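You operate a simulated robot arm through the tools that you are given. There is no shell and no other tool. Be economical: measure what you need, move in short steps, check, and stop when the job is done.

You are at the controls of a simulated robot arm. One attempt, no reset.

## Task
Seat the crock in the slow cooker, add two potatoes and cover it.
Fine: the two on the buffet; the glass lid with the red knob goes on last; the cooker stays off.

It is judged by the outcome, as a careful person would: the job done as asked, and still so three seconds after it is handed in. It fails if anything else is knocked over, pushed out of place, dropped, spilled or broken. Lids that push on must go on centred and level and be pressed home; caps that screw on are set level and turned clockwise until they are tight.

## Robot
A 6-joint arm with a two-finger parallel gripper, fixed in place. Base frame: the origin is at the foot of the arm, x ahead of it, y to its left, z up; the work surface is at about z = 920. Readings come in mm, rad, newtons and seconds.
With the tool pointing down near the work surface it reaches from about 360 to 760 mm from the base axis. Its first joint turns from -1.152 to 1.152 rad. Payload 2.45 kg.
The tool frame sits at the grasp point between the pads (the TCP): z along the fingers, y along the line on which they close. The tips reach 24 mm beyond it. Largest opening 68 mm; finger width 17, thickness 10; the body of the gripper, 40 by 70 mm, starts 41 mm behind the TCP.
Orientation is that of the tool frame in the base frame, as [roll, pitch, yaw] about the fixed x, y, z axes, in that order (R = Rz(yaw) Ry(pitch) Rx(roll)). With the fingers straight down and closing along the base's y, the tool's x points along the base's -x, its y along +y and its z along -z.

## Interface
- The arm moves only by the tool servo_tool. Its argument "increments" is a list of rows, each a list of 3 entries, a list of its own where there are three numbers: the gripper command, from -1 (fully open) to 1 (shut), values between in proportion, then the shift along the tool's x, y, z in mm, then the turn, a rotation vector about the tool's x, y, z in rad. In form: [[hand, [tx, ty, tz], [wx, wy, wz]], ...]. A call has 1 to 10 rows; each row is the pose to reach, as a shift and turn from the pose commanded when the call began, along the tool's axes at that moment. A row lasts 0.2 s, in which the tool goes at most 50 mm and 0.15 rad; a call with a longer step from one row to the next is refused whole, and so is a gripper value outside its range. Where a pose cannot be reached the arm comes as near as it can. A force on the tool above 90 N (or 10 N above the force at the start of the call, whichever is more), or a blocked arm, ends the call early, and 0.2 s more pass. The fingers move at their own pace (about 108 mm/s each) and stop on an object; they squeeze with about 37 N. The grip force told is the motor's: it shows also when the fingers shut on nothing. Time passes only in rows, and 0.2 s behind the last, so rows that repeat a pose let the fingers close. It gives the time, the measured TCP pose, the force on the tool (base axes), the opening and the grip force at its end, in the units of the frame above (readings bear some noise).
- Cameras (640 x 400 px; columns grow to the right, rows downward): "scene" is fixed at [172.8, 417, 1470.8]; the picture's right is [-0.70, -0.71, 0.00], its down [-0.37, 0.36, -0.86] and it looks along [0.61, -0.60, -0.51] (base axes); focal length 214 px, centre (320, 200). "wrist" rides on the gripper at [-32, 0, -39] in the tool frame; the picture's right is [0.00, -1.00, 0.00], its down [0.97, 0.00, -0.24] and it looks along [0.24, 0.00, 0.97] (tool axes); focal length 218 px, centre (320, 200). There is no depth. A picture from a camera that has moved, and an enlarged one, comes with that camera's place and axes in the base frame and with its lens.
- get_image(camera): a new picture of that camera. The clock stands still meanwhile.
- enlarge(camera, box): a new picture of the part [left, top, right, bottom] of that camera's present view, enlarged. The clock stands still meanwhile.
- finish_job(): hands the job in; it is judged then, once.

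Go step by step. Nothing tells you positions but the pictures and the camera data: compare them with the known pose of the tool, close in by small moves and look again before you grip or let go. The budget is 120 turns and 84 pictures, counting those below and the enlarged ones. Unless the task says otherwise, let go and move clear before handing in, and close with one line.

The tools are called after "Request:" as name(argument=value, ...) on one line, values as JSON. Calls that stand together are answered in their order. servo_tool: Moves the arm, as the interface text tells. Its arguments: {"type":"object","properties":{"increments":{"type":"array"}},"required":["increments"]} The other tools are called the same way: get_image (camera) takes a picture; enlarge (camera, box) takes an enlarged picture of a part of a camera's view; finish_job () hands the job in.

At the start:

```text
t: 0.0
ee_pos: [502.1, 16.8, 1377.4]
ee_rot: [3.141, 0.001, -3.139]
ft_force: [0.1, 0.0, 0.4]
finger_gap: 68.0
gripper_force: 0.0
```

scene: 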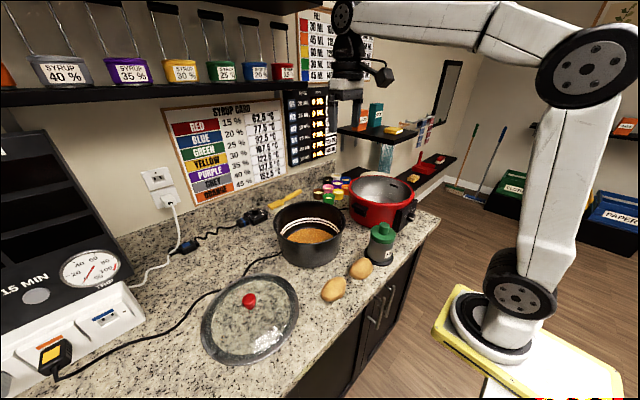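
wrist: 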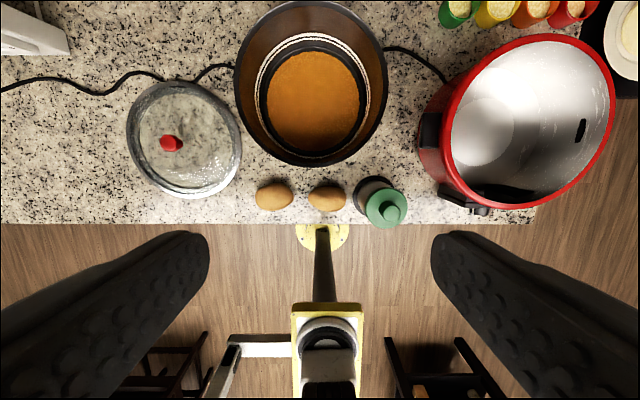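

I see a black vessel, a red vessel, two potatoes, a green-topped item and a glass lid on the counter. I'll look closer to tell the cooker from the crock.

Request:
enlarge(camera="scene", box=[240, 150, 440, 275])

Request:
enlarge(camera="wrist", box=[220, 0, 640, 230])

Request:
enlarge(camera="scene", box=[180, 240, 380, 370])

```text
3.20 times, centred on (340, 212) of scene
camera zoom: at [172.8, 417.0, 1470.8], right [-0.7, -0.71, 0.0], down [-0.37, 0.36, -0.86], along [0.61, -0.6, -0.51], focal length 686 px, centre (256, 160)
```

zoom: 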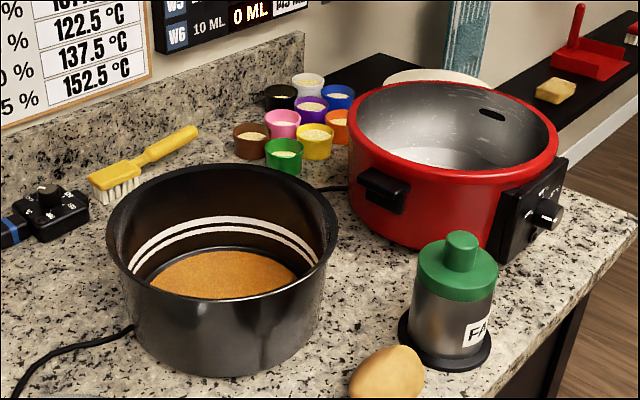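

```text
1.52 times, centred on (430, 115) of wrist
camera zoom: at [534.5, 16.6, 1416.6], right [0.0, -1.0, 0.0], down [-0.97, 0.0, 0.24], along [-0.24, 0.0, -0.97], focal length 333 px, centre (152, 330)
```

zoom: 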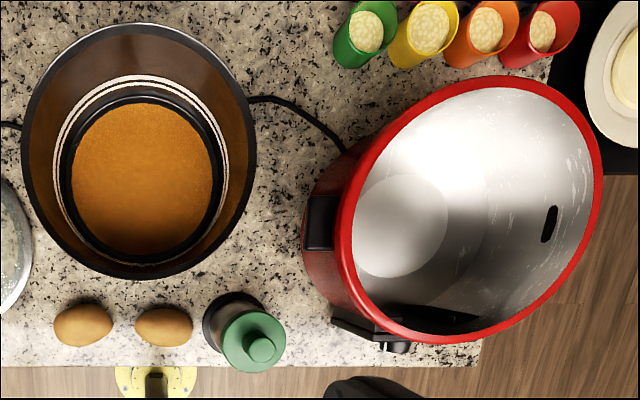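

```text
3.08 times, centred on (280, 305) of scene
camera zoom: at [172.8, 417.0, 1470.8], right [-0.7, -0.71, 0.0], down [-0.37, 0.36, -0.86], along [0.61, -0.6, -0.51], focal length 660 px, centre (443, -123)
```

zoom: 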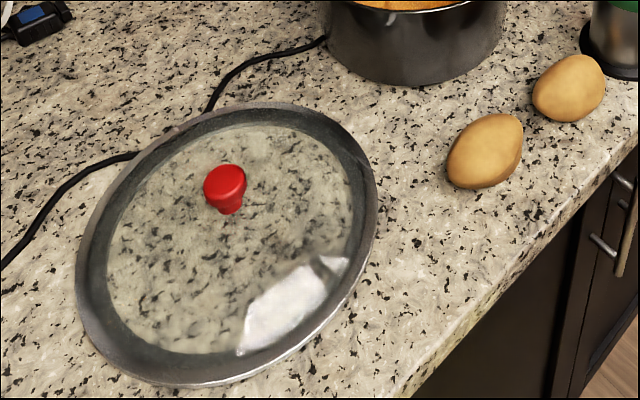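

The black pot is the crock (rim centre about (636, 28), rim z ≈ 1019) and the red vessel with the dial is the cooker (centre about (571, -340), rim z ≈ 1038). I'll look over the cooker from above first.

Request:
servo_tool(increments=[[-1, [-14, -44, 8], [0, 0, 0]], [-1, [-28, -88, 16], [0, 0, 0]], [-1, [-42, -132, 24], [0, 0, 0]], [-1, [-56, -176, 32], [0, 0, 0]], [-1, [-70, -220, 40], [0, 0, 0]], [-1, [-84, -264, 48], [0, 0, 0]], [-1, [-98, -308, 56], [0, 0, 0]], [-1, [-110, -347, 64], [0, 0, 0]]])

Request:
get_image(camera="wrist")

Request:
get_image(camera="scene")

```text
t: 1.8
ee_pos: [597.7, -303.9, 1309.5]
ee_rot: [-3.141, 0.0, -3.14]
ft_force: [0.0, -0.3, 0.1]
finger_gap: 67.9
gripper_force: 0.0
out of reach, approached as far as the arm can: row 7, 8
```

```text
78 pictures are left
camera wrist: at [629.6, -303.4, 1348.6], right [0.0, -1.0, 0.0], down [-0.97, 0.0, 0.24], along [-0.24, 0.0, -0.97], focal length 218 px, centre (320, 200)
```

wrist: 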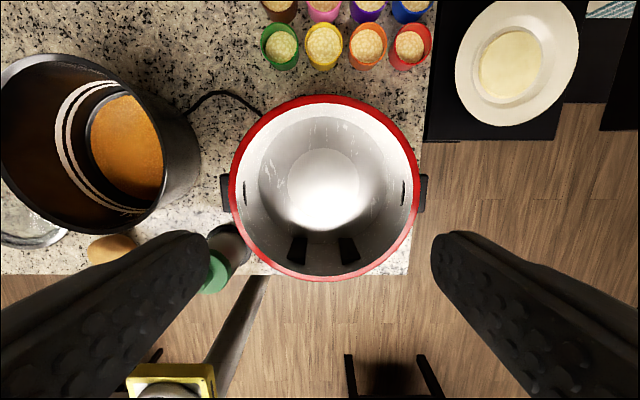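

```text
77 pictures are left
```

scene: 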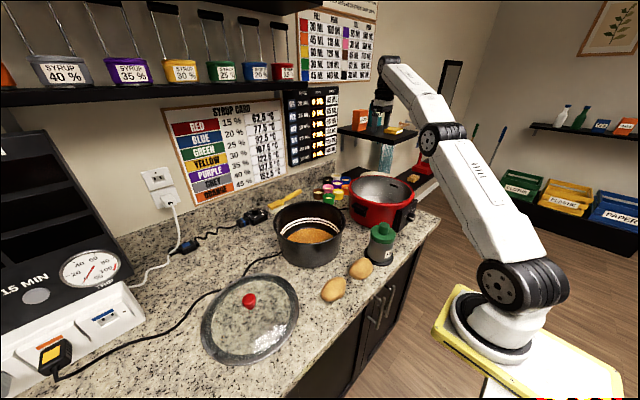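

The cooker opening is now clear, centred near (570, -311). Next I look straight down on the crock the same way to compare its diameter.

Request:
servo_tool(increments=[[-1, [0, 45, 10], [0, 0, 0]], [-1, [0, 90, 10], [0, 0, 0]], [-1, [-5, 135, 10], [0, 0, 0]], [-1, [-10, 180, 10], [0, 0, 0]], [-1, [-15, 225, 10], [0, 0, 0]], [-1, [-20, 270, 10], [0, 0, 0]], [-1, [-30, 315, 10], [0, 0, 0]], [-1, [-40, 355, 10], [0, 0, 0]]])

Request:
get_image(camera="wrist")

```text
t: 3.6
ee_pos: [639.2, 48.6, 1301.0]
ee_rot: [-3.141, -0.001, -3.14]
ft_force: [0.2, 0.2, -0.2]
finger_gap: 68.3
gripper_force: 0.1
```

```text
76 pictures are left
camera wrist: at [669.9, 49.8, 1339.1], right [0.0, -1.0, 0.0], down [-0.97, 0.0, 0.24], along [-0.24, 0.0, -0.97], focal length 218 px, centre (320, 200)
```

wrist: 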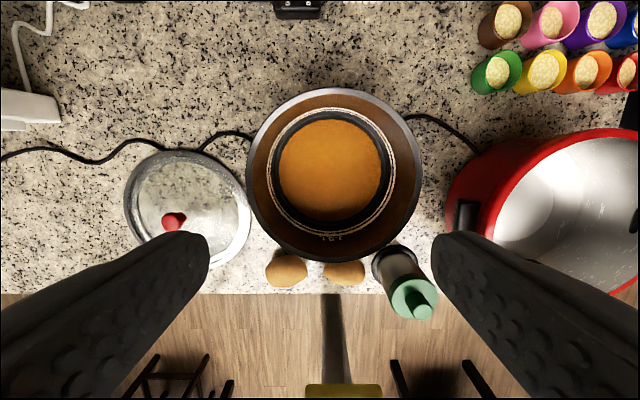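

The crock's rim centre is around (629, 29), outer diameter around 240–255, and it looks like a close fit in the cooker. I'll lower towards its left rim, with the fingers closing along y, to measure height and wall.

Request:
servo_tool(increments=[[-1, [2, 25, 40], [0, 0, 0]], [-1, [4, 50, 80], [0, 0, 0]], [-1, [6, 75, 120], [0, 0, 0]], [-1, [8, 95, 160], [0, 0, 0]], [-1, [10, 101, 195], [0, 0, 0]], [-1, [10, 101, 195], [0, 0, 0]]])

Request:
get_image(camera="wrist")

Request:
enlarge(camera="scene", box=[240, 140, 440, 265])

```text
t: 5.0
ee_pos: [625.4, 152.0, 1104.2]
ee_rot: [-3.141, -0.002, -3.141]
ft_force: [-0.3, -0.5, 0.5]
finger_gap: 68.0
gripper_force: 0.1
```

```text
75 pictures are left
camera wrist: at [658.3, 152.6, 1142.7], right [0.0, -1.0, 0.0], down [-0.97, 0.0, 0.24], along [-0.24, 0.0, -0.97], focal length 218 px, centre (320, 200)
```

wrist: 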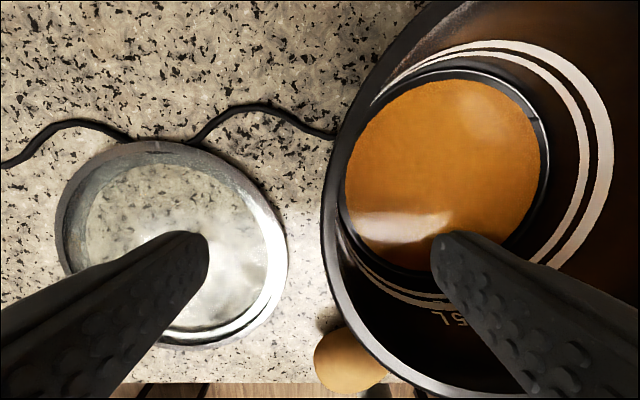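

```text
3.20 times, centred on (340, 202) of scene
camera zoom: at [172.8, 417.1, 1470.8], right [-0.7, -0.71, 0.0], down [-0.37, 0.36, -0.86], along [0.61, -0.6, -0.51], focal length 686 px, centre (256, 192)
```

zoom: 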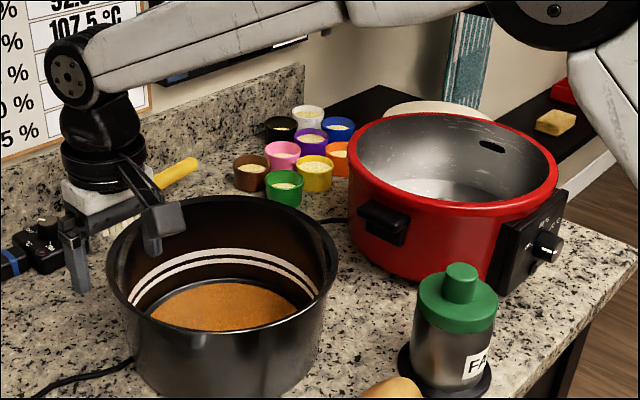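

The crock's left outer rim edge lies at y ≈ 152 and its centre is about (631, 31), diameter about 243, rim z ≈ 1039. I'll lower the fingers astride the wall without closing and look.

Request:
servo_tool(increments=[[-1, [-5, -2, 25], [0, 0, 0]], [-1, [-5, -2, 50], [0, 0, 0]], [-1, [-5, -2, 72], [0, 0, 0]], [-1, [-5, -2, 72], [0, 0, 0]]])

Request:
get_image(camera="wrist")

Request:
enlarge(camera="scene", box=[240, 180, 368, 260])

```text
t: 6.0
ee_pos: [630.0, 148.6, 1032.5]
ee_rot: [-3.141, -0.001, -3.141]
ft_force: [0.5, -0.6, 0.5]
finger_gap: 67.5
gripper_force: 0.0
```

```text
73 pictures are left
camera wrist: at [662.7, 149.8, 1070.9], right [0.0, -1.0, 0.0], down [-0.97, 0.0, 0.24], along [-0.24, 0.0, -0.97], focal length 218 px, centre (320, 200)
```

wrist: 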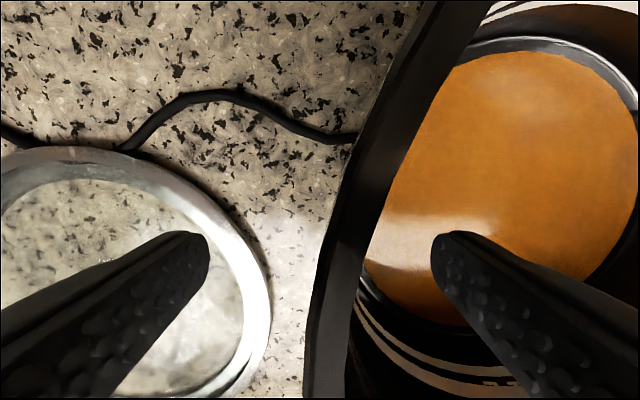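

```text
5.00 times, centred on (304, 220) of scene
camera zoom: at [172.8, 417.0, 1470.8], right [-0.7, -0.71, 0.0], down [-0.37, 0.36, -0.86], along [0.61, -0.6, -0.51], focal length 1072 px, centre (400, 100)
```

zoom: 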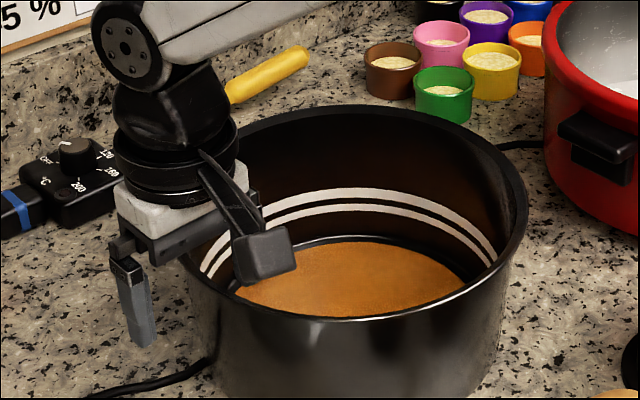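

The fingers straddle the rim properly (wall about 7–8 mm thick). I'll close the grip.

Request:
servo_tool(increments=[[0.5, [0, 0, 0], [0, 0, 0]], [1, [0, 0, 0], [0, 0, 0]], [1, [0, 0, 0], [0, 0, 0]], [1, [0, 0, 0], [0, 0, 0]]])

```text
t: 7.0
ee_pos: [631.0, 148.5, 1033.3]
ee_rot: [3.141, 0.0, 3.141]
ft_force: [-1.3, -0.9, 0.4]
finger_gap: 16.7
gripper_force: 35.2
```

Grip holds at 16.7 mm. A small trial lift of 10 mm to read the weight and check for tilt.

Request:
servo_tool(increments=[[1, [0, 0, -3], [0, 0, 0]], [1, [0, 0, -6], [0, 0, 0]], [1, [0, 0, -10], [0, 0, 0]], [1, [0, 0, -10], [0, 0, 0]]])

Request:
enlarge(camera="scene", box=[240, 180, 368, 260])

```text
t: 8.0
ee_pos: [629.7, 149.7, 1042.6]
ee_rot: [3.142, 0.0, -3.141]
ft_force: [-1.6, -5.0, -0.9]
finger_gap: 14.7
gripper_force: 34.6
```

```text
5.00 times, centred on (304, 220) of scene
camera zoom: at [172.8, 416.9, 1470.9], right [-0.7, -0.71, 0.0], down [-0.37, 0.36, -0.86], along [0.61, -0.6, -0.51], focal length 1072 px, centre (400, 100)
```

zoom: 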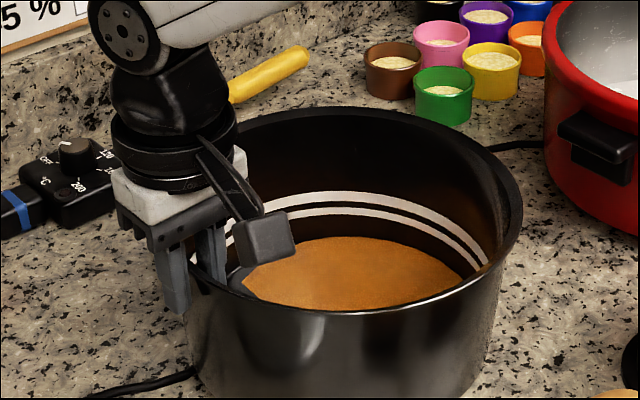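

The left side seems to be rising with the far side perhaps still resting. I'll lift a bit further and compare.

Request:
servo_tool(increments=[[1, [0, 0, -4], [0, 0, 0]], [1, [0, 0, -8], [0, 0, 0]], [1, [0, 0, -12], [0, 0, 0]], [1, [0, 0, -12], [0, 0, 0]]])

Request:
enlarge(camera="scene", box=[240, 180, 400, 280])

```text
t: 9.0
ee_pos: [630.9, 150.3, 1054.6]
ee_rot: [-3.141, 0.001, -3.141]
ft_force: [-0.6, -2.3, -5.8]
finger_gap: 13.4
gripper_force: 33.5
```

```text
4.00 times, centred on (320, 230) of scene
camera zoom: at [172.9, 417.0, 1470.8], right [-0.7, -0.71, 0.0], down [-0.37, 0.36, -0.86], along [0.61, -0.6, -0.51], focal length 858 px, centre (320, 80)
```

zoom: 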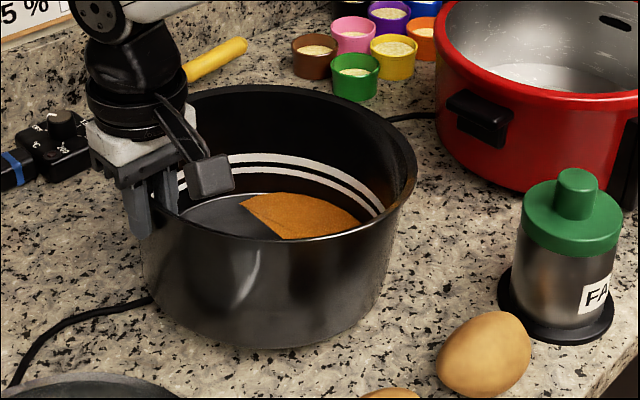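

The tilt shows there is loose content inside and that this shallow grip lets the crock droop, so I'll set it back down and open. Then I'll regrip deeper, with the fingers inclined about 7° to match the tapered wall.

Request:
servo_tool(increments=[[1, [0, 0, 6], [0, 0, 0]], [1, [0, 0, 12], [0, 0, 0]], [1, [0, 1, 18], [0, 0, 0]], [1, [0, 1, 22], [0, 0, 0]], [1, [0, 1, 22], [0, 0, 0]], [0, [0, 1, 22], [0, 0, 0]], [-1, [0, 1, 22], [0, 0, 0]], [-1, [0, 1, 22], [0, 0, 0]]])

Request:
get_image(camera="wrist")

Request:
enlarge(camera="scene", box=[240, 180, 400, 280])

```text
t: 10.8
ee_pos: [629.8, 150.6, 1032.7]
ee_rot: [3.141, 0.0, -3.14]
ft_force: [0.5, -0.2, -0.3]
finger_gap: 68.2
gripper_force: 0.1
```

```text
69 pictures are left
camera wrist: at [662.4, 151.6, 1071.5], right [0.0, -1.0, 0.0], down [-0.97, 0.0, 0.24], along [-0.24, 0.0, -0.97], focal length 218 px, centre (320, 200)
```

wrist: 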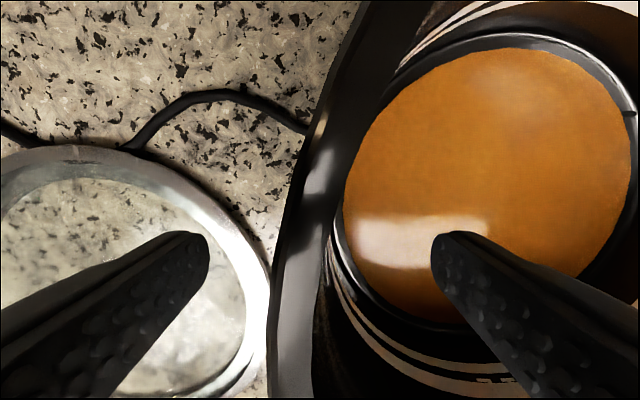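

```text
4.00 times, centred on (320, 230) of scene
camera zoom: at [172.8, 417.0, 1470.8], right [-0.7, -0.71, 0.0], down [-0.37, 0.36, -0.86], along [0.61, -0.6, -0.51], focal length 858 px, centre (320, 80)
```

zoom: 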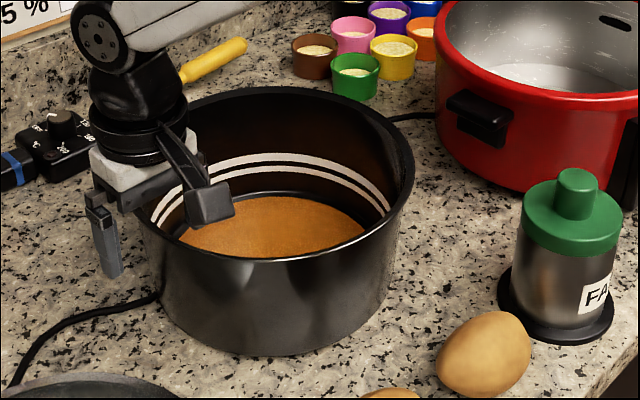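

The crock is back down flat and shifted about 8 mm to the left. I'll now incline the gripper 7° and go deeper over the wall before gripping.

Request:
servo_tool(increments=[[-1, [0, 5, 0], [0.06, 0, 0]], [-1, [0, 5, 0], [0.12, 0, 0]], [-1, [0, 4, 15], [0.12, 0, 0]], [-1, [0, 2, 30], [0.12, 0, 0]], [-1, [0, 2, 30], [0.12, 0, 0]]])

Request:
get_image(camera="wrist")

```text
t: 12.0
ee_pos: [629.6, 152.4, 1002.7]
ee_rot: [-3.021, 0.0, -3.139]
ft_force: [0.1, 0.1, 0.0]
finger_gap: 68.1
gripper_force: 0.0
```

```text
67 pictures are left
camera wrist: at [662.1, 157.8, 1040.7], right [0.0, -0.99, 0.12], down [-0.97, 0.03, 0.24], along [-0.24, -0.12, -0.96], focal length 218 px, centre (320, 200)
```

wrist: 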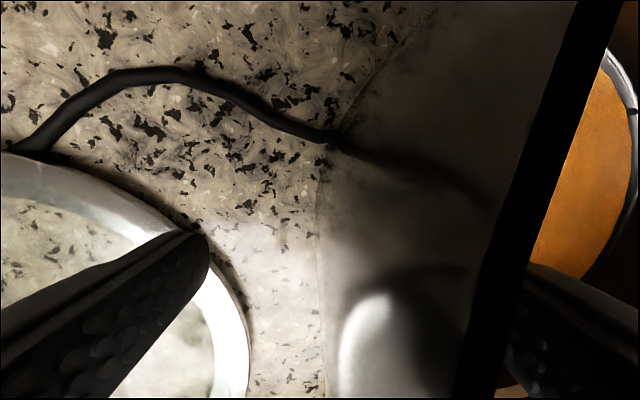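

The fingers straddle the wall, deep and in line with the taper. Closing now, then a 10 mm trial lift along the base vertical.

Request:
servo_tool(increments=[[0.5, [0, 0, 0], [0, 0, 0]], [1, [0, 0, 0], [0, 0, 0]], [1, [0, 0, 0], [0, 0, 0]], [1, [0, 0, 0], [0, 0, 0]]])

Request:
servo_tool(increments=[[1, [0, -0.5, -5], [0, 0, 0]], [1, [0, -1, -10], [0, 0, 0]], [1, [0, -1.6, -15], [0, 0, 0]], [1, [0, -1.6, -15], [0, 0, 0]]])

Request:
enlarge(camera="scene", box=[240, 180, 400, 280])

```text
t: 13.0
ee_pos: [629.7, 152.3, 1002.2]
ee_rot: [-3.021, 0.002, 3.142]
ft_force: [-0.1, -5.6, 3.8]
finger_gap: 13.1
gripper_force: 32.8
```

```text
t: 14.0
ee_pos: [631.1, 152.7, 1018.7]
ee_rot: [-3.021, -0.001, -3.14]
ft_force: [-0.8, -0.1, -11.1]
finger_gap: 13.0
gripper_force: 33.2
```

```text
4.00 times, centred on (320, 230) of scene
camera zoom: at [173.0, 417.1, 1470.8], right [-0.7, -0.71, 0.0], down [-0.37, 0.36, -0.86], along [0.61, -0.6, -0.51], focal length 858 px, centre (320, 80)
```

zoom: 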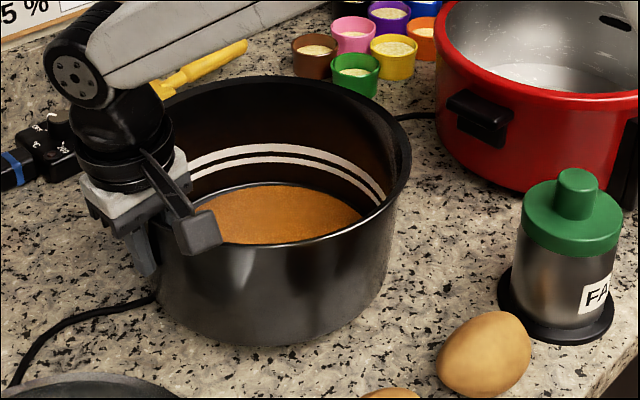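

Held level with the deep aligned grip at 11 N. I'll raise it 150 mm gently.

Request:
servo_tool(increments=[[1, [0, -1, -8], [0, 0, 0]], [1, [0, -2.9, -24], [0, 0, 0]], [1, [0, -4.8, -40], [0, 0, 0]], [1, [0, -6.8, -56], [0, 0, 0]], [1, [0, -8.7, -72], [0, 0, 0]], [1, [0, -10.6, -88], [0, 0, 0]], [1, [0, -12.6, -104], [0, 0, 0]], [1, [0, -14.5, -120], [0, 0, 0]], [1, [0, -16.4, -136], [0, 0, 0]], [1, [0, -18, -149], [0, 0, 0]]])

Request:
enlarge(camera="scene", box=[220, 130, 440, 268])

```text
t: 16.2
ee_pos: [629.6, 152.4, 1170.3]
ee_rot: [-3.021, 0.001, -3.139]
ft_force: [-0.3, -0.2, -10.7]
finger_gap: 13.1
gripper_force: 33.2
```

```text
2.90 times, centred on (330, 199) of scene
camera zoom: at [173.0, 417.1, 1470.8], right [-0.7, -0.71, 0.0], down [-0.37, 0.36, -0.86], along [0.61, -0.6, -0.51], focal length 622 px, centre (291, 203)
```

zoom: 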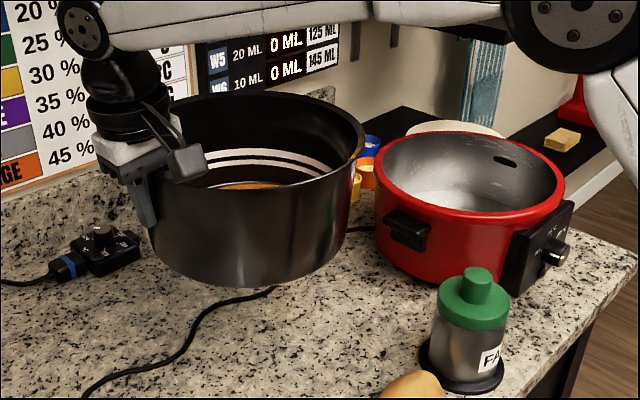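

Still level. Now I carry it sideways towards the cooker in two gentle legs.

Request:
servo_tool(increments=[[1, [2, -9, 1.1], [0, 0, 0]], [1, [5, -28, 3.4], [0, 0, 0]], [1, [9, -50, 6], [0, 0, 0]], [1, [13, -73, 8.8], [0, 0, 0]], [1, [17, -96, 11.6], [0, 0, 0]], [1, [21, -119, 14.4], [0, 0, 0]], [1, [25, -142, 17.2], [0, 0, 0]], [1, [29, -162, 19.6], [0, 0, 0]], [1, [30, -174, 21], [0, 0, 0]]])

Request:
servo_tool(increments=[[1, [2, -9, 1.1], [0, 0, 0]], [1, [5, -28, 3.4], [0, 0, 0]], [1, [9, -50, 6], [0, 0, 0]], [1, [13, -73, 8.8], [0, 0, 0]], [1, [17, -96, 11.6], [0, 0, 0]], [1, [21, -119, 14.4], [0, 0, 0]], [1, [25, -142, 17.2], [0, 0, 0]], [1, [28, -162, 19.6], [0, 0, 0]], [1, [29, -174, 21], [0, 0, 0]]])

Request:
enlarge(camera="scene", box=[280, 110, 480, 235])

Request:
get_image(camera="wrist")

```text
t: 18.2
ee_pos: [599.9, -21.7, 1168.4]
ee_rot: [-3.022, 0.001, 3.141]
ft_force: [-1.4, -0.5, -10.9]
finger_gap: 13.1
gripper_force: 33.2
```

```text
t: 20.2
ee_pos: [571.2, -197.5, 1169.5]
ee_rot: [-3.023, 0.0, -3.139]
ft_force: [-0.4, -0.1, -11.4]
finger_gap: 13.1
gripper_force: 33.0
```

```text
3.20 times, centred on (380, 172) of scene
camera zoom: at [173.0, 416.9, 1470.9], right [-0.7, -0.71, 0.0], down [-0.37, 0.36, -0.86], along [0.61, -0.6, -0.51], focal length 686 px, centre (128, 288)
```

zoom: 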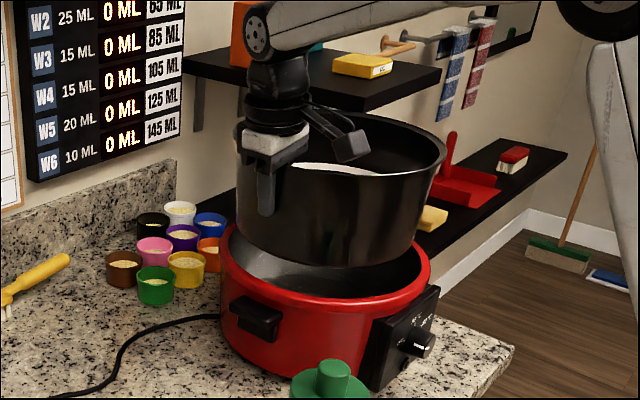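

```text
63 pictures are left
camera wrist: at [603.3, -193.2, 1207.5], right [0.0, -0.99, 0.12], down [-0.97, 0.03, 0.24], along [-0.24, -0.12, -0.96], focal length 218 px, centre (320, 200)
```

wrist: 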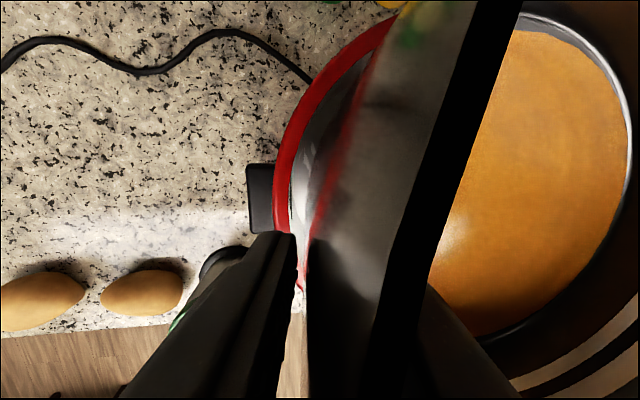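

The crock hangs level over the cooker; recomputing the rim centres puts the cooker at about (556, -311), rim z ≈ 1040, inner diameter ≈ 248. I'll correct by a few mm and lower until the crock's bottom is just above the rim.

Request:
servo_tool(increments=[[1, [2, 1.2, 8], [0, 0, 0]], [1, [4, 2.5, 16], [0, 0, 0]], [1, [4, 3.7, 24], [0, 0, 0]], [1, [4, 4.9, 32], [0, 0, 0]], [1, [4, 5.8, 39.6], [0, 0, 0]]])

Request:
enlarge(camera="scene", box=[320, 140, 448, 220])

Request:
get_image(camera="wrist")

```text
t: 21.4
ee_pos: [566.8, -196.0, 1128.3]
ee_rot: [-3.023, -0.002, 3.141]
ft_force: [-0.4, 0.4, -10.5]
finger_gap: 13.2
gripper_force: 33.4
```

```text
5.00 times, centred on (384, 180) of scene
camera zoom: at [173.0, 416.9, 1470.8], right [-0.7, -0.71, 0.0], down [-0.37, 0.36, -0.86], along [0.61, -0.6, -0.51], focal length 1072 px, centre (0, 300)
```

zoom: 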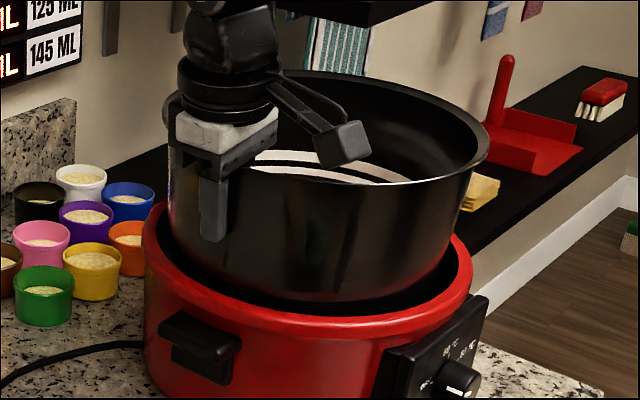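

```text
61 pictures are left
camera wrist: at [599.1, -191.3, 1165.9], right [0.0, -0.99, 0.12], down [-0.97, 0.03, 0.24], along [-0.24, -0.12, -0.96], focal length 218 px, centre (320, 200)
```

wrist: 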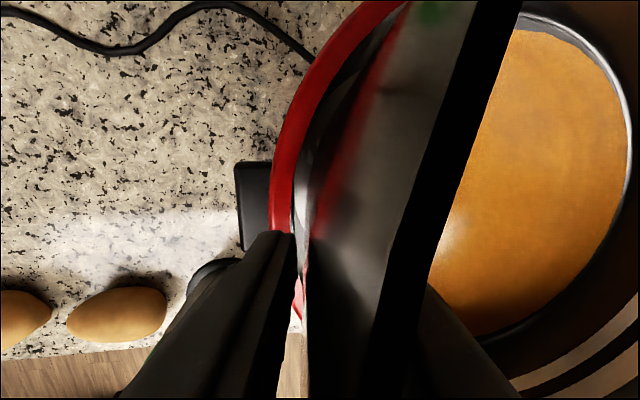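

The crock's bottom sits well within the opening. I'll lower 45 mm slowly, watching the force.

Request:
servo_tool(increments=[[1, [0, 0.8, 7], [0, 0, 0]], [1, [0, 1.7, 14], [0, 0, 0]], [1, [0, 2.5, 21], [0, 0, 0]], [1, [0, 3.4, 28], [0, 0, 0]], [1, [0, 4.2, 35], [0, 0, 0]], [1, [0, 5.4, 45], [0, 0, 0]]])

Request:
enlarge(camera="scene", box=[320, 140, 448, 220])

Request:
get_image(camera="wrist")

```text
t: 22.8
ee_pos: [568.5, -197.6, 1085.6]
ee_rot: [-3.023, 0.004, -3.14]
ft_force: [-5.9, 1.7, 4.6]
finger_gap: 13.3
gripper_force: 32.8
```

```text
5.00 times, centred on (384, 180) of scene
camera zoom: at [172.5, 417.1, 1470.9], right [-0.7, -0.71, 0.0], down [-0.37, 0.36, -0.86], along [0.61, -0.6, -0.51], focal length 1072 px, centre (0, 300)
```

zoom: 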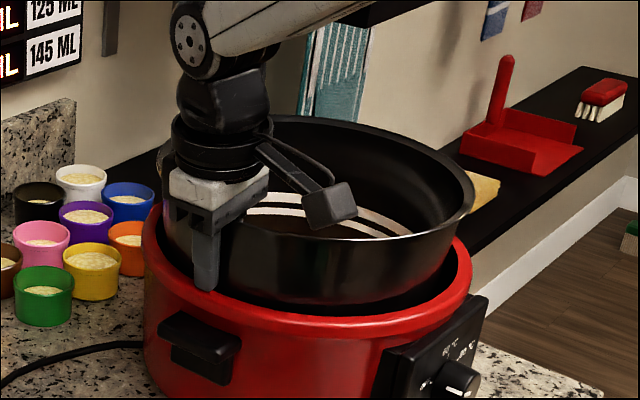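

```text
59 pictures are left
camera wrist: at [600.1, -191.3, 1123.9], right [0.0, -0.99, 0.12], down [-0.97, 0.03, 0.24], along [-0.24, -0.12, -0.96], focal length 218 px, centre (320, 200)
```

wrist: 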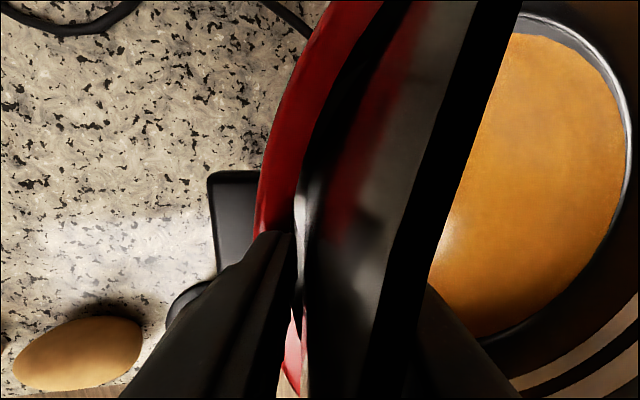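

The reading changed to +4.6 N with an x push, so something may be touching. I'll hold still for a moment and read again.

Request:
servo_tool(increments=[[1, [0, 0, 0], [0, 0, 0]], [1, [0, 0, 0], [0, 0, 0]]])

Request:
enlarge(camera="scene", box=[344, 160, 424, 210])

```text
t: 23.4
ee_pos: [568.7, -196.4, 1086.3]
ee_rot: [-3.022, 0.004, -3.14]
ft_force: [-5.8, 3.2, 14.9]
finger_gap: 13.3
gripper_force: 32.6
```

```text
8.00 times, centred on (384, 185) of scene
camera zoom: at [172.4, 417.2, 1470.9], right [-0.7, -0.71, 0.0], down [-0.37, 0.36, -0.86], along [0.61, -0.6, -0.51], focal length 1716 px, centre (-192, 320)
```

zoom: 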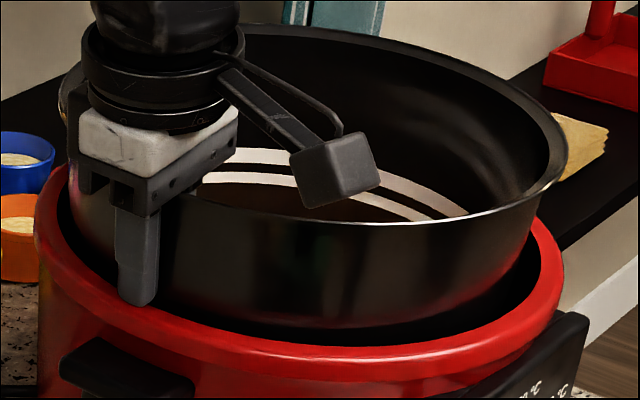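

The finger's tip appears to be resting on the cooker's rim (tip and red rim coincide in the picture). I'll raise 6 mm, shift the crock 7 mm away from the gripper side so the finger falls inside the opening, and lower again gently.

Request:
servo_tool(increments=[[1, [0, -0.8, -7], [0, 0, 0]], [1, [1, -4, -6.8], [0, 0, 0]], [1, [2, -7.7, -6.2], [0, 0, 0]], [1, [2, -7.7, -6.2], [0, 0, 0]]])

Request:
enlarge(camera="scene", box=[344, 160, 424, 210])

Request:
get_image(camera="wrist")

```text
t: 24.4
ee_pos: [566.7, -203.0, 1089.6]
ee_rot: [-3.025, 0.0, 3.141]
ft_force: [-0.6, -0.3, -11.3]
finger_gap: 13.3
gripper_force: 33.3
```

```text
8.00 times, centred on (384, 185) of scene
camera zoom: at [173.0, 416.9, 1470.8], right [-0.7, -0.71, 0.0], down [-0.37, 0.36, -0.86], along [0.61, -0.6, -0.51], focal length 1716 px, centre (-192, 320)
```

zoom: 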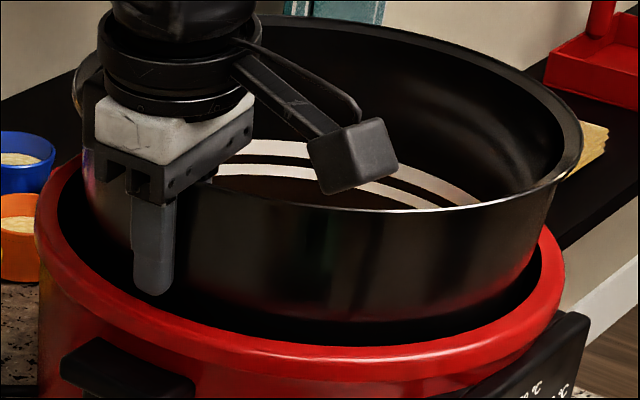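

```text
56 pictures are left
camera wrist: at [597.0, -198.0, 1128.3], right [0.0, -0.99, 0.12], down [-0.97, 0.03, 0.24], along [-0.24, -0.12, -0.96], focal length 218 px, centre (320, 200)
```

wrist: 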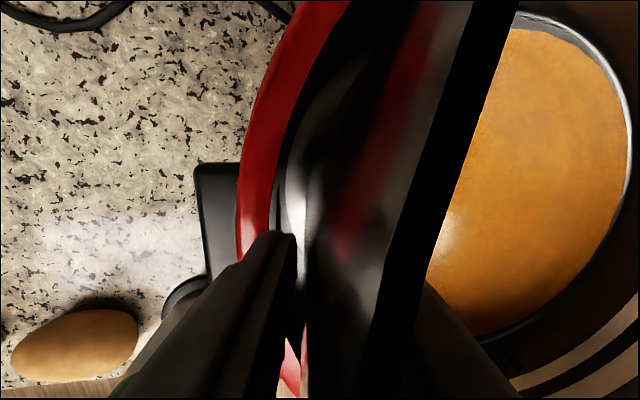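

The contact is cleared and the finger now sits over the dark gap. Lowering 12 mm slowly.

Request:
servo_tool(increments=[[1, [0, 0.4, 3], [0, 0, 0]], [1, [0, 0.7, 6], [0, 0, 0]], [1, [0, 1.1, 9], [0, 0, 0]], [1, [0, 1.5, 12], [0, 0, 0]], [1, [0, 1.5, 12], [0, 0, 0]]])

Request:
enlarge(camera="scene", box=[344, 160, 424, 210])

```text
t: 25.6
ee_pos: [566.1, -204.1, 1077.4]
ee_rot: [-3.016, 0.005, -3.14]
ft_force: [5.8, -2.7, 4.2]
finger_gap: 12.9
gripper_force: 33.1
```

```text
8.00 times, centred on (384, 185) of scene
camera zoom: at [173.0, 417.0, 1470.8], right [-0.7, -0.71, 0.0], down [-0.37, 0.36, -0.86], along [0.61, -0.6, -0.51], focal length 1716 px, centre (-192, 320)
```

zoom: 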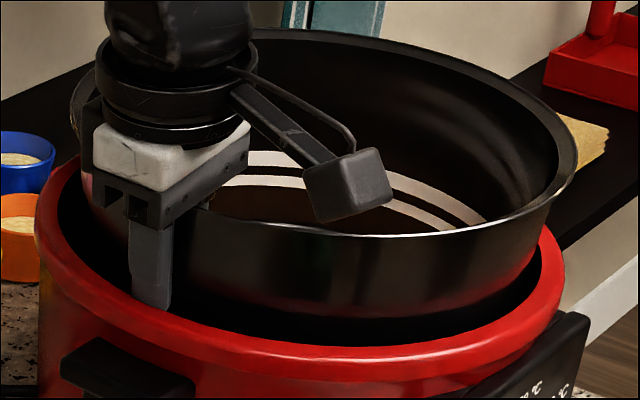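

Touching again, with a push towards -y: the finger tip is grazing the rim's inner edge. I'll raise 5 mm, shift another 5 mm in -y, and lower again.

Request:
servo_tool(increments=[[1, [0, -0.6, -5], [0, 0, 0]], [1, [0, -3, -4.7], [0, 0, 0]], [1, [0, -5.6, -4.4], [0, 0, 0]], [1, [0, -5.2, -1], [0, 0, 0]], [1, [0, -4.8, 2], [0, 0, 0]], [1, [0, -4.4, 5], [0, 0, 0]], [1, [0, -4.4, 5], [0, 0, 0]]])

Request:
enlarge(camera="scene", box=[344, 160, 424, 210])

Request:
get_image(camera="wrist")

```text
t: 27.2
ee_pos: [567.1, -204.5, 1075.6]
ee_rot: [-3.021, 0.007, -3.138]
ft_force: [-1.1, 43.4, 23.9]
finger_gap: 13.0
gripper_force: 32.5
```

```text
8.00 times, centred on (384, 185) of scene
camera zoom: at [172.3, 418.7, 1470.4], right [-0.7, -0.71, 0.0], down [-0.37, 0.36, -0.86], along [0.61, -0.6, -0.51], focal length 1716 px, centre (-192, 320)
```

zoom: 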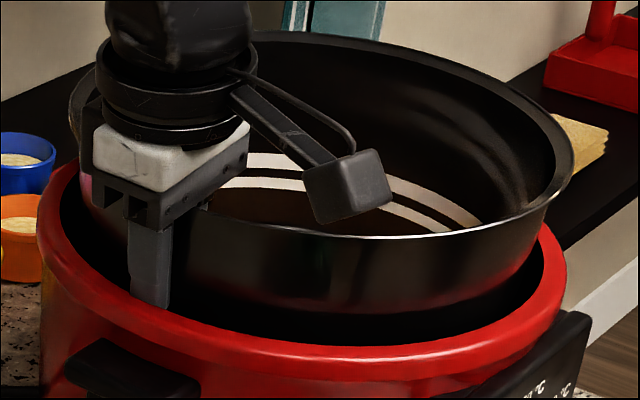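

```text
53 pictures are left
camera wrist: at [598.4, -199.1, 1114.4], right [0.0, -0.99, 0.12], down [-0.97, 0.02, 0.23], along [-0.23, -0.12, -0.97], focal length 218 px, centre (320, 200)
```

wrist: 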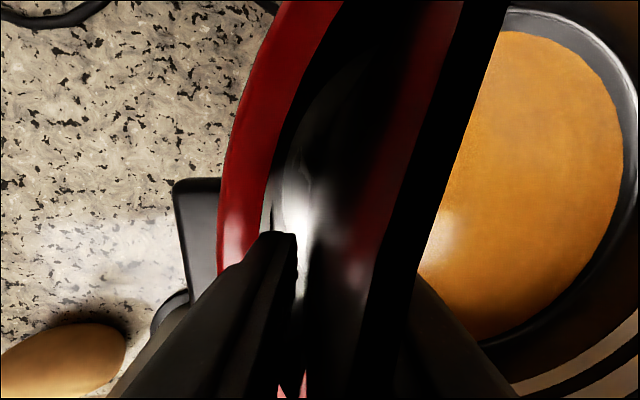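

The far wall stops the crock there, so the opening is only a few mm larger than the crock at this depth, and the outer finger tip (60 mm below the lip) meets the rim. I'll back off to the centred position and read again.

Request:
servo_tool(increments=[[1, [0, 3, -6], [0, 0, 0]], [1, [0, 8, -12], [0, 0, 0]], [1, [0, 8.5, -14], [0, 0, 0]], [1, [0, 8.5, -14], [0, 0, 0]]])

Request:
get_image(camera="scene")

Request:
enlarge(camera="scene", box=[334, 160, 434, 222])

```text
t: 28.2
ee_pos: [563.8, -200.1, 1084.8]
ee_rot: [-3.024, -0.002, -3.141]
ft_force: [-5.0, -13.8, -15.2]
finger_gap: 13.0
gripper_force: 33.0
```

```text
52 pictures are left
```

scene: 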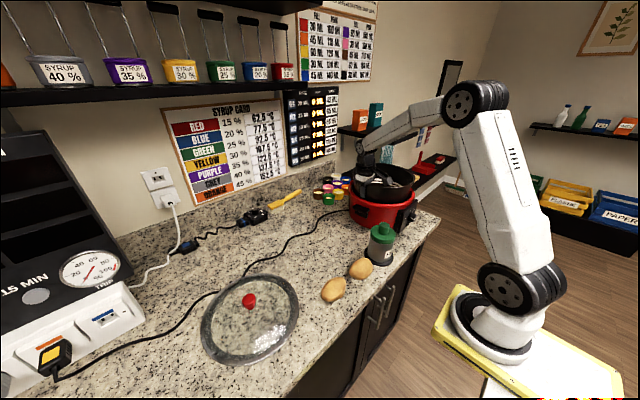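

```text
6.40 times, centred on (384, 191) of scene
camera zoom: at [173.1, 416.5, 1471.0], right [-0.7, -0.71, 0.0], down [-0.37, 0.36, -0.86], along [0.61, -0.6, -0.51], focal length 1373 px, centre (-90, 258)
```

zoom: 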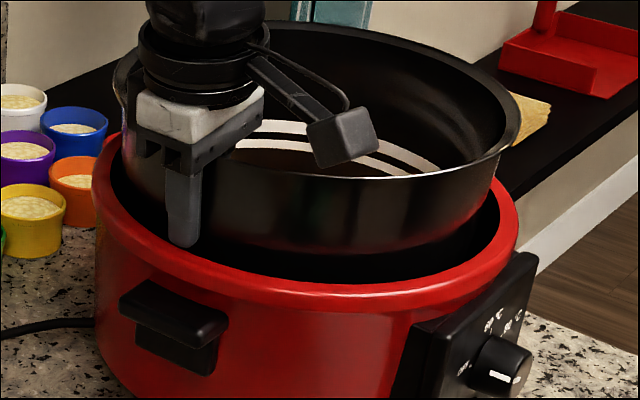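

Both sides touch within a few mm. I need the cooker's true rim height, so I'll look at its whole outline.

Request:
enlarge(camera="scene", box=[330, 165, 430, 237])

```text
5.56 times, centred on (380, 201) of scene
camera zoom: at [173.1, 416.5, 1471.0], right [-0.7, -0.71, 0.0], down [-0.37, 0.36, -0.86], along [0.61, -0.6, -0.51], focal length 1192 px, centre (-13, 194)
```

zoom: 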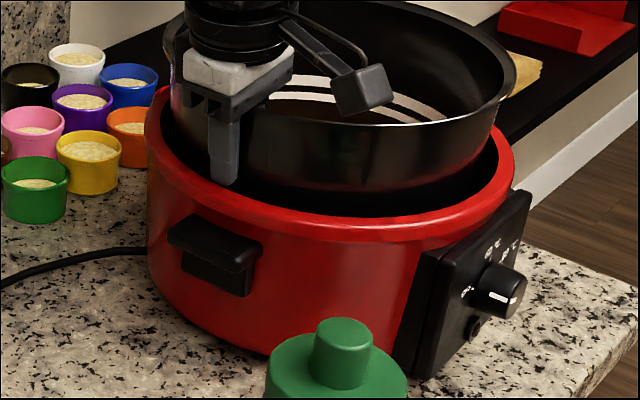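

The evidence fits: cooker rim z ≈ 1052, inner radius ≈ 120, so with this deep grip the outer finger blocks the last ~50 mm. I won't drop it; I'll carry the crock back, set it down, and find a shallower aligned grip that still holds.

Request:
servo_tool(increments=[[1, [0, -2, -5], [0, 0, 0]], [1, [0, -2.5, -12], [0, 0, 0]], [1, [0, -3.5, -22], [0, 0, 0]], [1, [0, -5, -36], [0, 0, 0]], [1, [0, -6.5, -50], [0, 0, 0]], [1, [0, -8, -64], [0, 0, 0]], [1, [0, -9.5, -76], [0, 0, 0]], [1, [0, -10.5, -86], [0, 0, 0]], [1, [0, -10.5, -88], [0, 0, 0]]])

Request:
enlarge(camera="scene", box=[320, 110, 440, 240])

```text
t: 30.2
ee_pos: [565.4, -198.4, 1175.1]
ee_rot: [-3.023, 0.0, -3.14]
ft_force: [0.6, 0.0, -11.4]
finger_gap: 13.0
gripper_force: 33.5
```

```text
3.08 times, centred on (380, 175) of scene
camera zoom: at [173.0, 416.9, 1470.8], right [-0.7, -0.71, 0.0], down [-0.37, 0.36, -0.86], along [0.61, -0.6, -0.51], focal length 660 px, centre (135, 277)
```

zoom: 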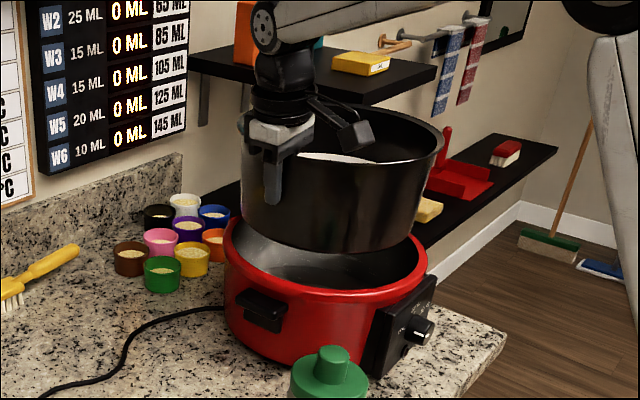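

Free again and level. Carrying back to the open counter spot.

Request:
servo_tool(increments=[[1, [-2, 9, -1.1], [0, 0, 0]], [1, [-5, 28, -3.4], [0, 0, 0]], [1, [-9, 50, -6], [0, 0, 0]], [1, [-13, 73, -8.8], [0, 0, 0]], [1, [-17, 96, -11.6], [0, 0, 0]], [1, [-21, 119, -14.4], [0, 0, 0]], [1, [-25, 142, -17.2], [0, 0, 0]], [1, [-29, 162, -19.6], [0, 0, 0]], [1, [-32, 174, -21], [0, 0, 0]]])

Request:
servo_tool(increments=[[1, [-2, 9, -1.1], [0, 0, 0]], [1, [-5, 28, -3.4], [0, 0, 0]], [1, [-9, 50, -6], [0, 0, 0]], [1, [-13, 73, -8.8], [0, 0, 0]], [1, [-17, 96, -11.6], [0, 0, 0]], [1, [-21, 119, -14.4], [0, 0, 0]], [1, [-25, 142, -17.2], [0, 0, 0]], [1, [-28, 160, -19.6], [0, 0, 0]], [1, [-29, 171, -20.6], [0, 0, 0]]])

Request:
servo_tool(increments=[[1, [0, 1.9, 16], [0, 0, 0]], [1, [0, 3.8, 32], [0, 0, 0]], [1, [0, 5.8, 48], [0, 0, 0]], [1, [0, 7.7, 64], [0, 0, 0]], [1, [0, 9.7, 80], [0, 0, 0]], [1, [0, 11.6, 96], [0, 0, 0]], [1, [0, 13.5, 112], [0, 0, 0]], [1, [0, 15.5, 128], [0, 0, 0]], [1, [0, 17, 140], [0, 0, 0]], [1, [0, 18.4, 152], [0, 0, 0]]])

```text
t: 32.2
ee_pos: [595.3, -22.7, 1174.5]
ee_rot: [-3.022, 0.0, 3.141]
ft_force: [-0.2, -0.3, -11.2]
finger_gap: 13.1
gripper_force: 33.3
```

```text
t: 34.2
ee_pos: [625.9, 147.8, 1173.7]
ee_rot: [-3.021, 0.0, 3.142]
ft_force: [0.6, -0.9, -11.4]
finger_gap: 13.1
gripper_force: 32.7
```

```text
t: 36.4
ee_pos: [626.8, 149.9, 1022.1]
ee_rot: [-3.022, 0.0, -3.139]
ft_force: [-0.2, -0.4, -12.0]
finger_gap: 13.0
gripper_force: 33.0
```

Twenty millimetres left to the counter; setting it down gently.

Request:
servo_tool(increments=[[1, [0, 0.7, 6], [0, 0, 0]], [1, [0, 1.4, 12], [0, 0, 0]], [1, [0, 2, 17], [0, 0, 0]], [1, [0, 2.2, 19], [0, 0, 0]], [1, [0, 2.4, 20], [0, 0, 0]], [1, [0, 2.4, 20], [0, 0, 0]]])

```text
t: 37.8
ee_pos: [625.3, 149.0, 1003.2]
ee_rot: [-3.022, 0.004, -3.14]
ft_force: [-2.6, 3.3, 8.0]
finger_gap: 12.9
gripper_force: 33.4
```

It stands on the counter. I'll use this safe spot to learn how grip force follows the gripper command.

Request:
servo_tool(increments=[[0.75, [0, 0, 0], [0, 0, 0]], [0.75, [0, 0, 0], [0, 0, 0]]])

Request:
servo_tool(increments=[[0.65, [0, 0, 0], [0, 0, 0]], [0.65, [0, 0, 0], [0, 0, 0]]])

Request:
servo_tool(increments=[[0.6, [0, 0, 0], [0, 0, 0]], [0.6, [0, 0, 0], [0, 0, 0]]])

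```text
t: 38.4
ee_pos: [626.2, 150.5, 1003.3]
ee_rot: [-3.023, 0.004, -3.14]
ft_force: [-0.8, 3.0, 14.7]
finger_gap: 13.2
gripper_force: 33.6
```

```text
t: 39.0
ee_pos: [626.9, 149.7, 1002.2]
ee_rot: [-3.021, 0.002, -3.141]
ft_force: [3.0, 3.5, 4.5]
finger_gap: 13.0
gripper_force: 19.2
```

```text
t: 39.6
ee_pos: [626.6, 150.0, 1001.9]
ee_rot: [-3.02, 0.001, 3.141]
ft_force: [2.0, 2.8, 4.9]
finger_gap: 14.0
gripper_force: 0.3
```

Very useful: force follows the command closely (about 17 N per mm), so I can control slip. Now I'll test a shallower aligned grip: open, back out 18 mm along the wall, close and trial-lift.

Request:
servo_tool(increments=[[0.3, [0, 0, 0], [0, 0, 0]], [0.3, [0, 0, -9], [0, 0, 0]], [0.3, [0, 0, -18], [0, 0, 0]], [1, [0, 0, -18], [0, 0, 0]], [1, [0, 0, -18], [0, 0, 0]], [1, [0, 0, -18], [0, 0, 0]]])

Request:
servo_tool(increments=[[1, [0, -0.4, -3], [0, 0, 0]], [1, [0, -0.8, -6], [0, 0, 0]], [1, [0, -1.2, -10], [0, 0, 0]], [1, [0, -1.5, -13], [0, 0, 0]], [1, [0, -1.5, -13], [0, 0, 0]]])

Request:
enlarge(camera="scene", box=[240, 180, 400, 280])

```text
t: 41.0
ee_pos: [626.7, 151.6, 1019.3]
ee_rot: [-3.02, -0.002, -3.141]
ft_force: [-0.5, -0.2, 0.0]
finger_gap: 13.1
gripper_force: 33.3
```

```text
t: 42.2
ee_pos: [625.9, 152.7, 1033.9]
ee_rot: [-3.02, 0.0, -3.138]
ft_force: [0.4, 0.1, -11.4]
finger_gap: 13.6
gripper_force: 33.5
```

```text
4.00 times, centred on (320, 230) of scene
camera zoom: at [173.0, 417.1, 1470.8], right [-0.7, -0.71, 0.0], down [-0.37, 0.36, -0.86], along [0.61, -0.6, -0.51], focal length 858 px, centre (320, 80)
```

zoom: 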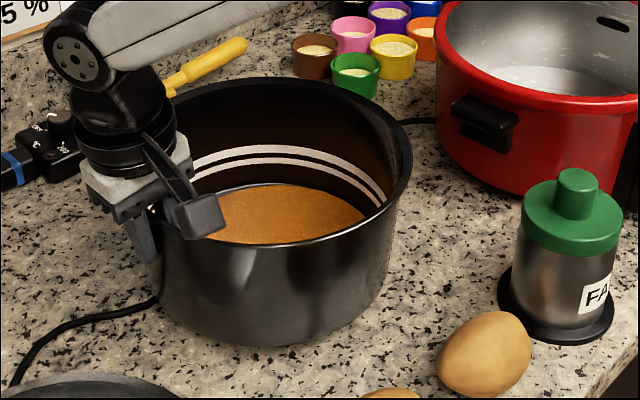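

Held level even with tips only about 42 mm below the lip (0.5 mm more gap, tiny droop). I'll set it down and try 10 mm shallower still.

Request:
servo_tool(increments=[[1, [0, 0.8, 7], [0, 0, 0]], [1, [0, 1.4, 12], [0, 0, 0]], [1, [0, 1.7, 15], [0, 0, 0]], [0.3, [0, 1.7, 15], [0, 0, 0]], [0.3, [0, 1.7, 10], [0, 0, 0]], [0.3, [0, 1.7, 5], [0, 0, 0]], [1, [0, 1.7, 5], [0, 0, 0]], [1, [0, 1.7, 5], [0, 0, 0]], [1, [0, 1.7, 5], [0, 0, 0]]])

Request:
servo_tool(increments=[[1, [0, -0.4, -3], [0, 0, 0]], [1, [0, -0.8, -6], [0, 0, 0]], [1, [0, -1.2, -10], [0, 0, 0]], [1, [0, -1.5, -13], [0, 0, 0]], [1, [0, -1.5, -13], [0, 0, 0]]])

Request:
enlarge(camera="scene", box=[240, 180, 400, 280])

```text
t: 44.2
ee_pos: [626.4, 152.4, 1027.8]
ee_rot: [-3.02, 0.001, -3.139]
ft_force: [0.3, 2.1, 0.0]
finger_gap: 13.3
gripper_force: 33.1
```

```text
t: 45.4
ee_pos: [625.5, 153.1, 1039.9]
ee_rot: [-3.021, 0.0, -3.141]
ft_force: [-0.3, 0.5, -11.4]
finger_gap: 14.0
gripper_force: 33.8
```

```text
4.00 times, centred on (320, 230) of scene
camera zoom: at [173.0, 417.1, 1470.8], right [-0.7, -0.71, 0.0], down [-0.37, 0.36, -0.86], along [0.61, -0.6, -0.51], focal length 858 px, centre (320, 80)
```

zoom: 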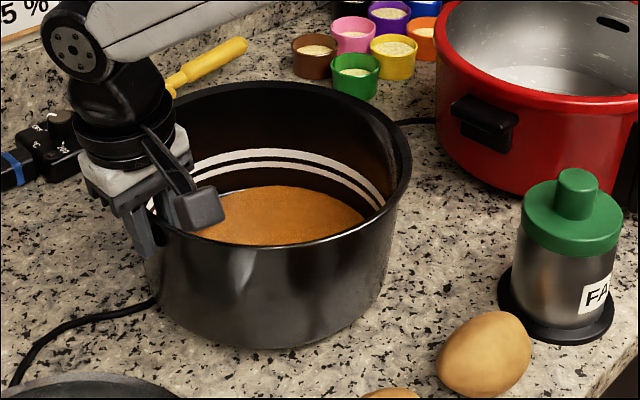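

It still holds at about 34 mm tip depth with only slight droop. I'll use this grip and raise it gently.

Request:
servo_tool(increments=[[1, [0, -0.6, -5], [0, 0, 0]], [1, [0, -1.9, -16], [0, 0, 0]], [1, [0, -3.9, -32], [0, 0, 0]], [1, [0, -5.8, -48], [0, 0, 0]], [1, [0, -8, -66], [0, 0, 0]], [1, [0, -10.2, -84], [0, 0, 0]], [1, [0, -12.3, -102], [0, 0, 0]], [1, [0, -14.5, -120], [0, 0, 0]], [1, [0, -16.4, -136], [0, 0, 0]], [1, [0, -18, -149], [0, 0, 0]]])

Request:
servo_tool(increments=[[1, [1, -5, 0.6], [0, 0, 0]], [1, [4, -20, 2.4], [0, 0, 0]], [1, [8, -40, 4.8], [0, 0, 0]], [1, [12, -63, 7.6], [0, 0, 0]], [1, [16, -86, 10.4], [0, 0, 0]], [1, [20, -109, 13.2], [0, 0, 0]], [1, [24, -132, 16], [0, 0, 0]], [1, [27, -150, 18.1], [0, 0, 0]], [1, [30, -165, 19.9], [0, 0, 0]], [1, [32, -172, 20.8], [0, 0, 0]]])

```text
t: 47.6
ee_pos: [626.1, 153.0, 1192.5]
ee_rot: [-3.023, 0.001, -3.14]
ft_force: [-0.1, 0.5, -11.5]
finger_gap: 14.7
gripper_force: 34.9
```

```text
t: 49.8
ee_pos: [592.7, -20.7, 1192.0]
ee_rot: [-3.022, -0.001, 3.141]
ft_force: [-0.5, 0.7, -10.7]
finger_gap: 14.6
gripper_force: 33.9
```

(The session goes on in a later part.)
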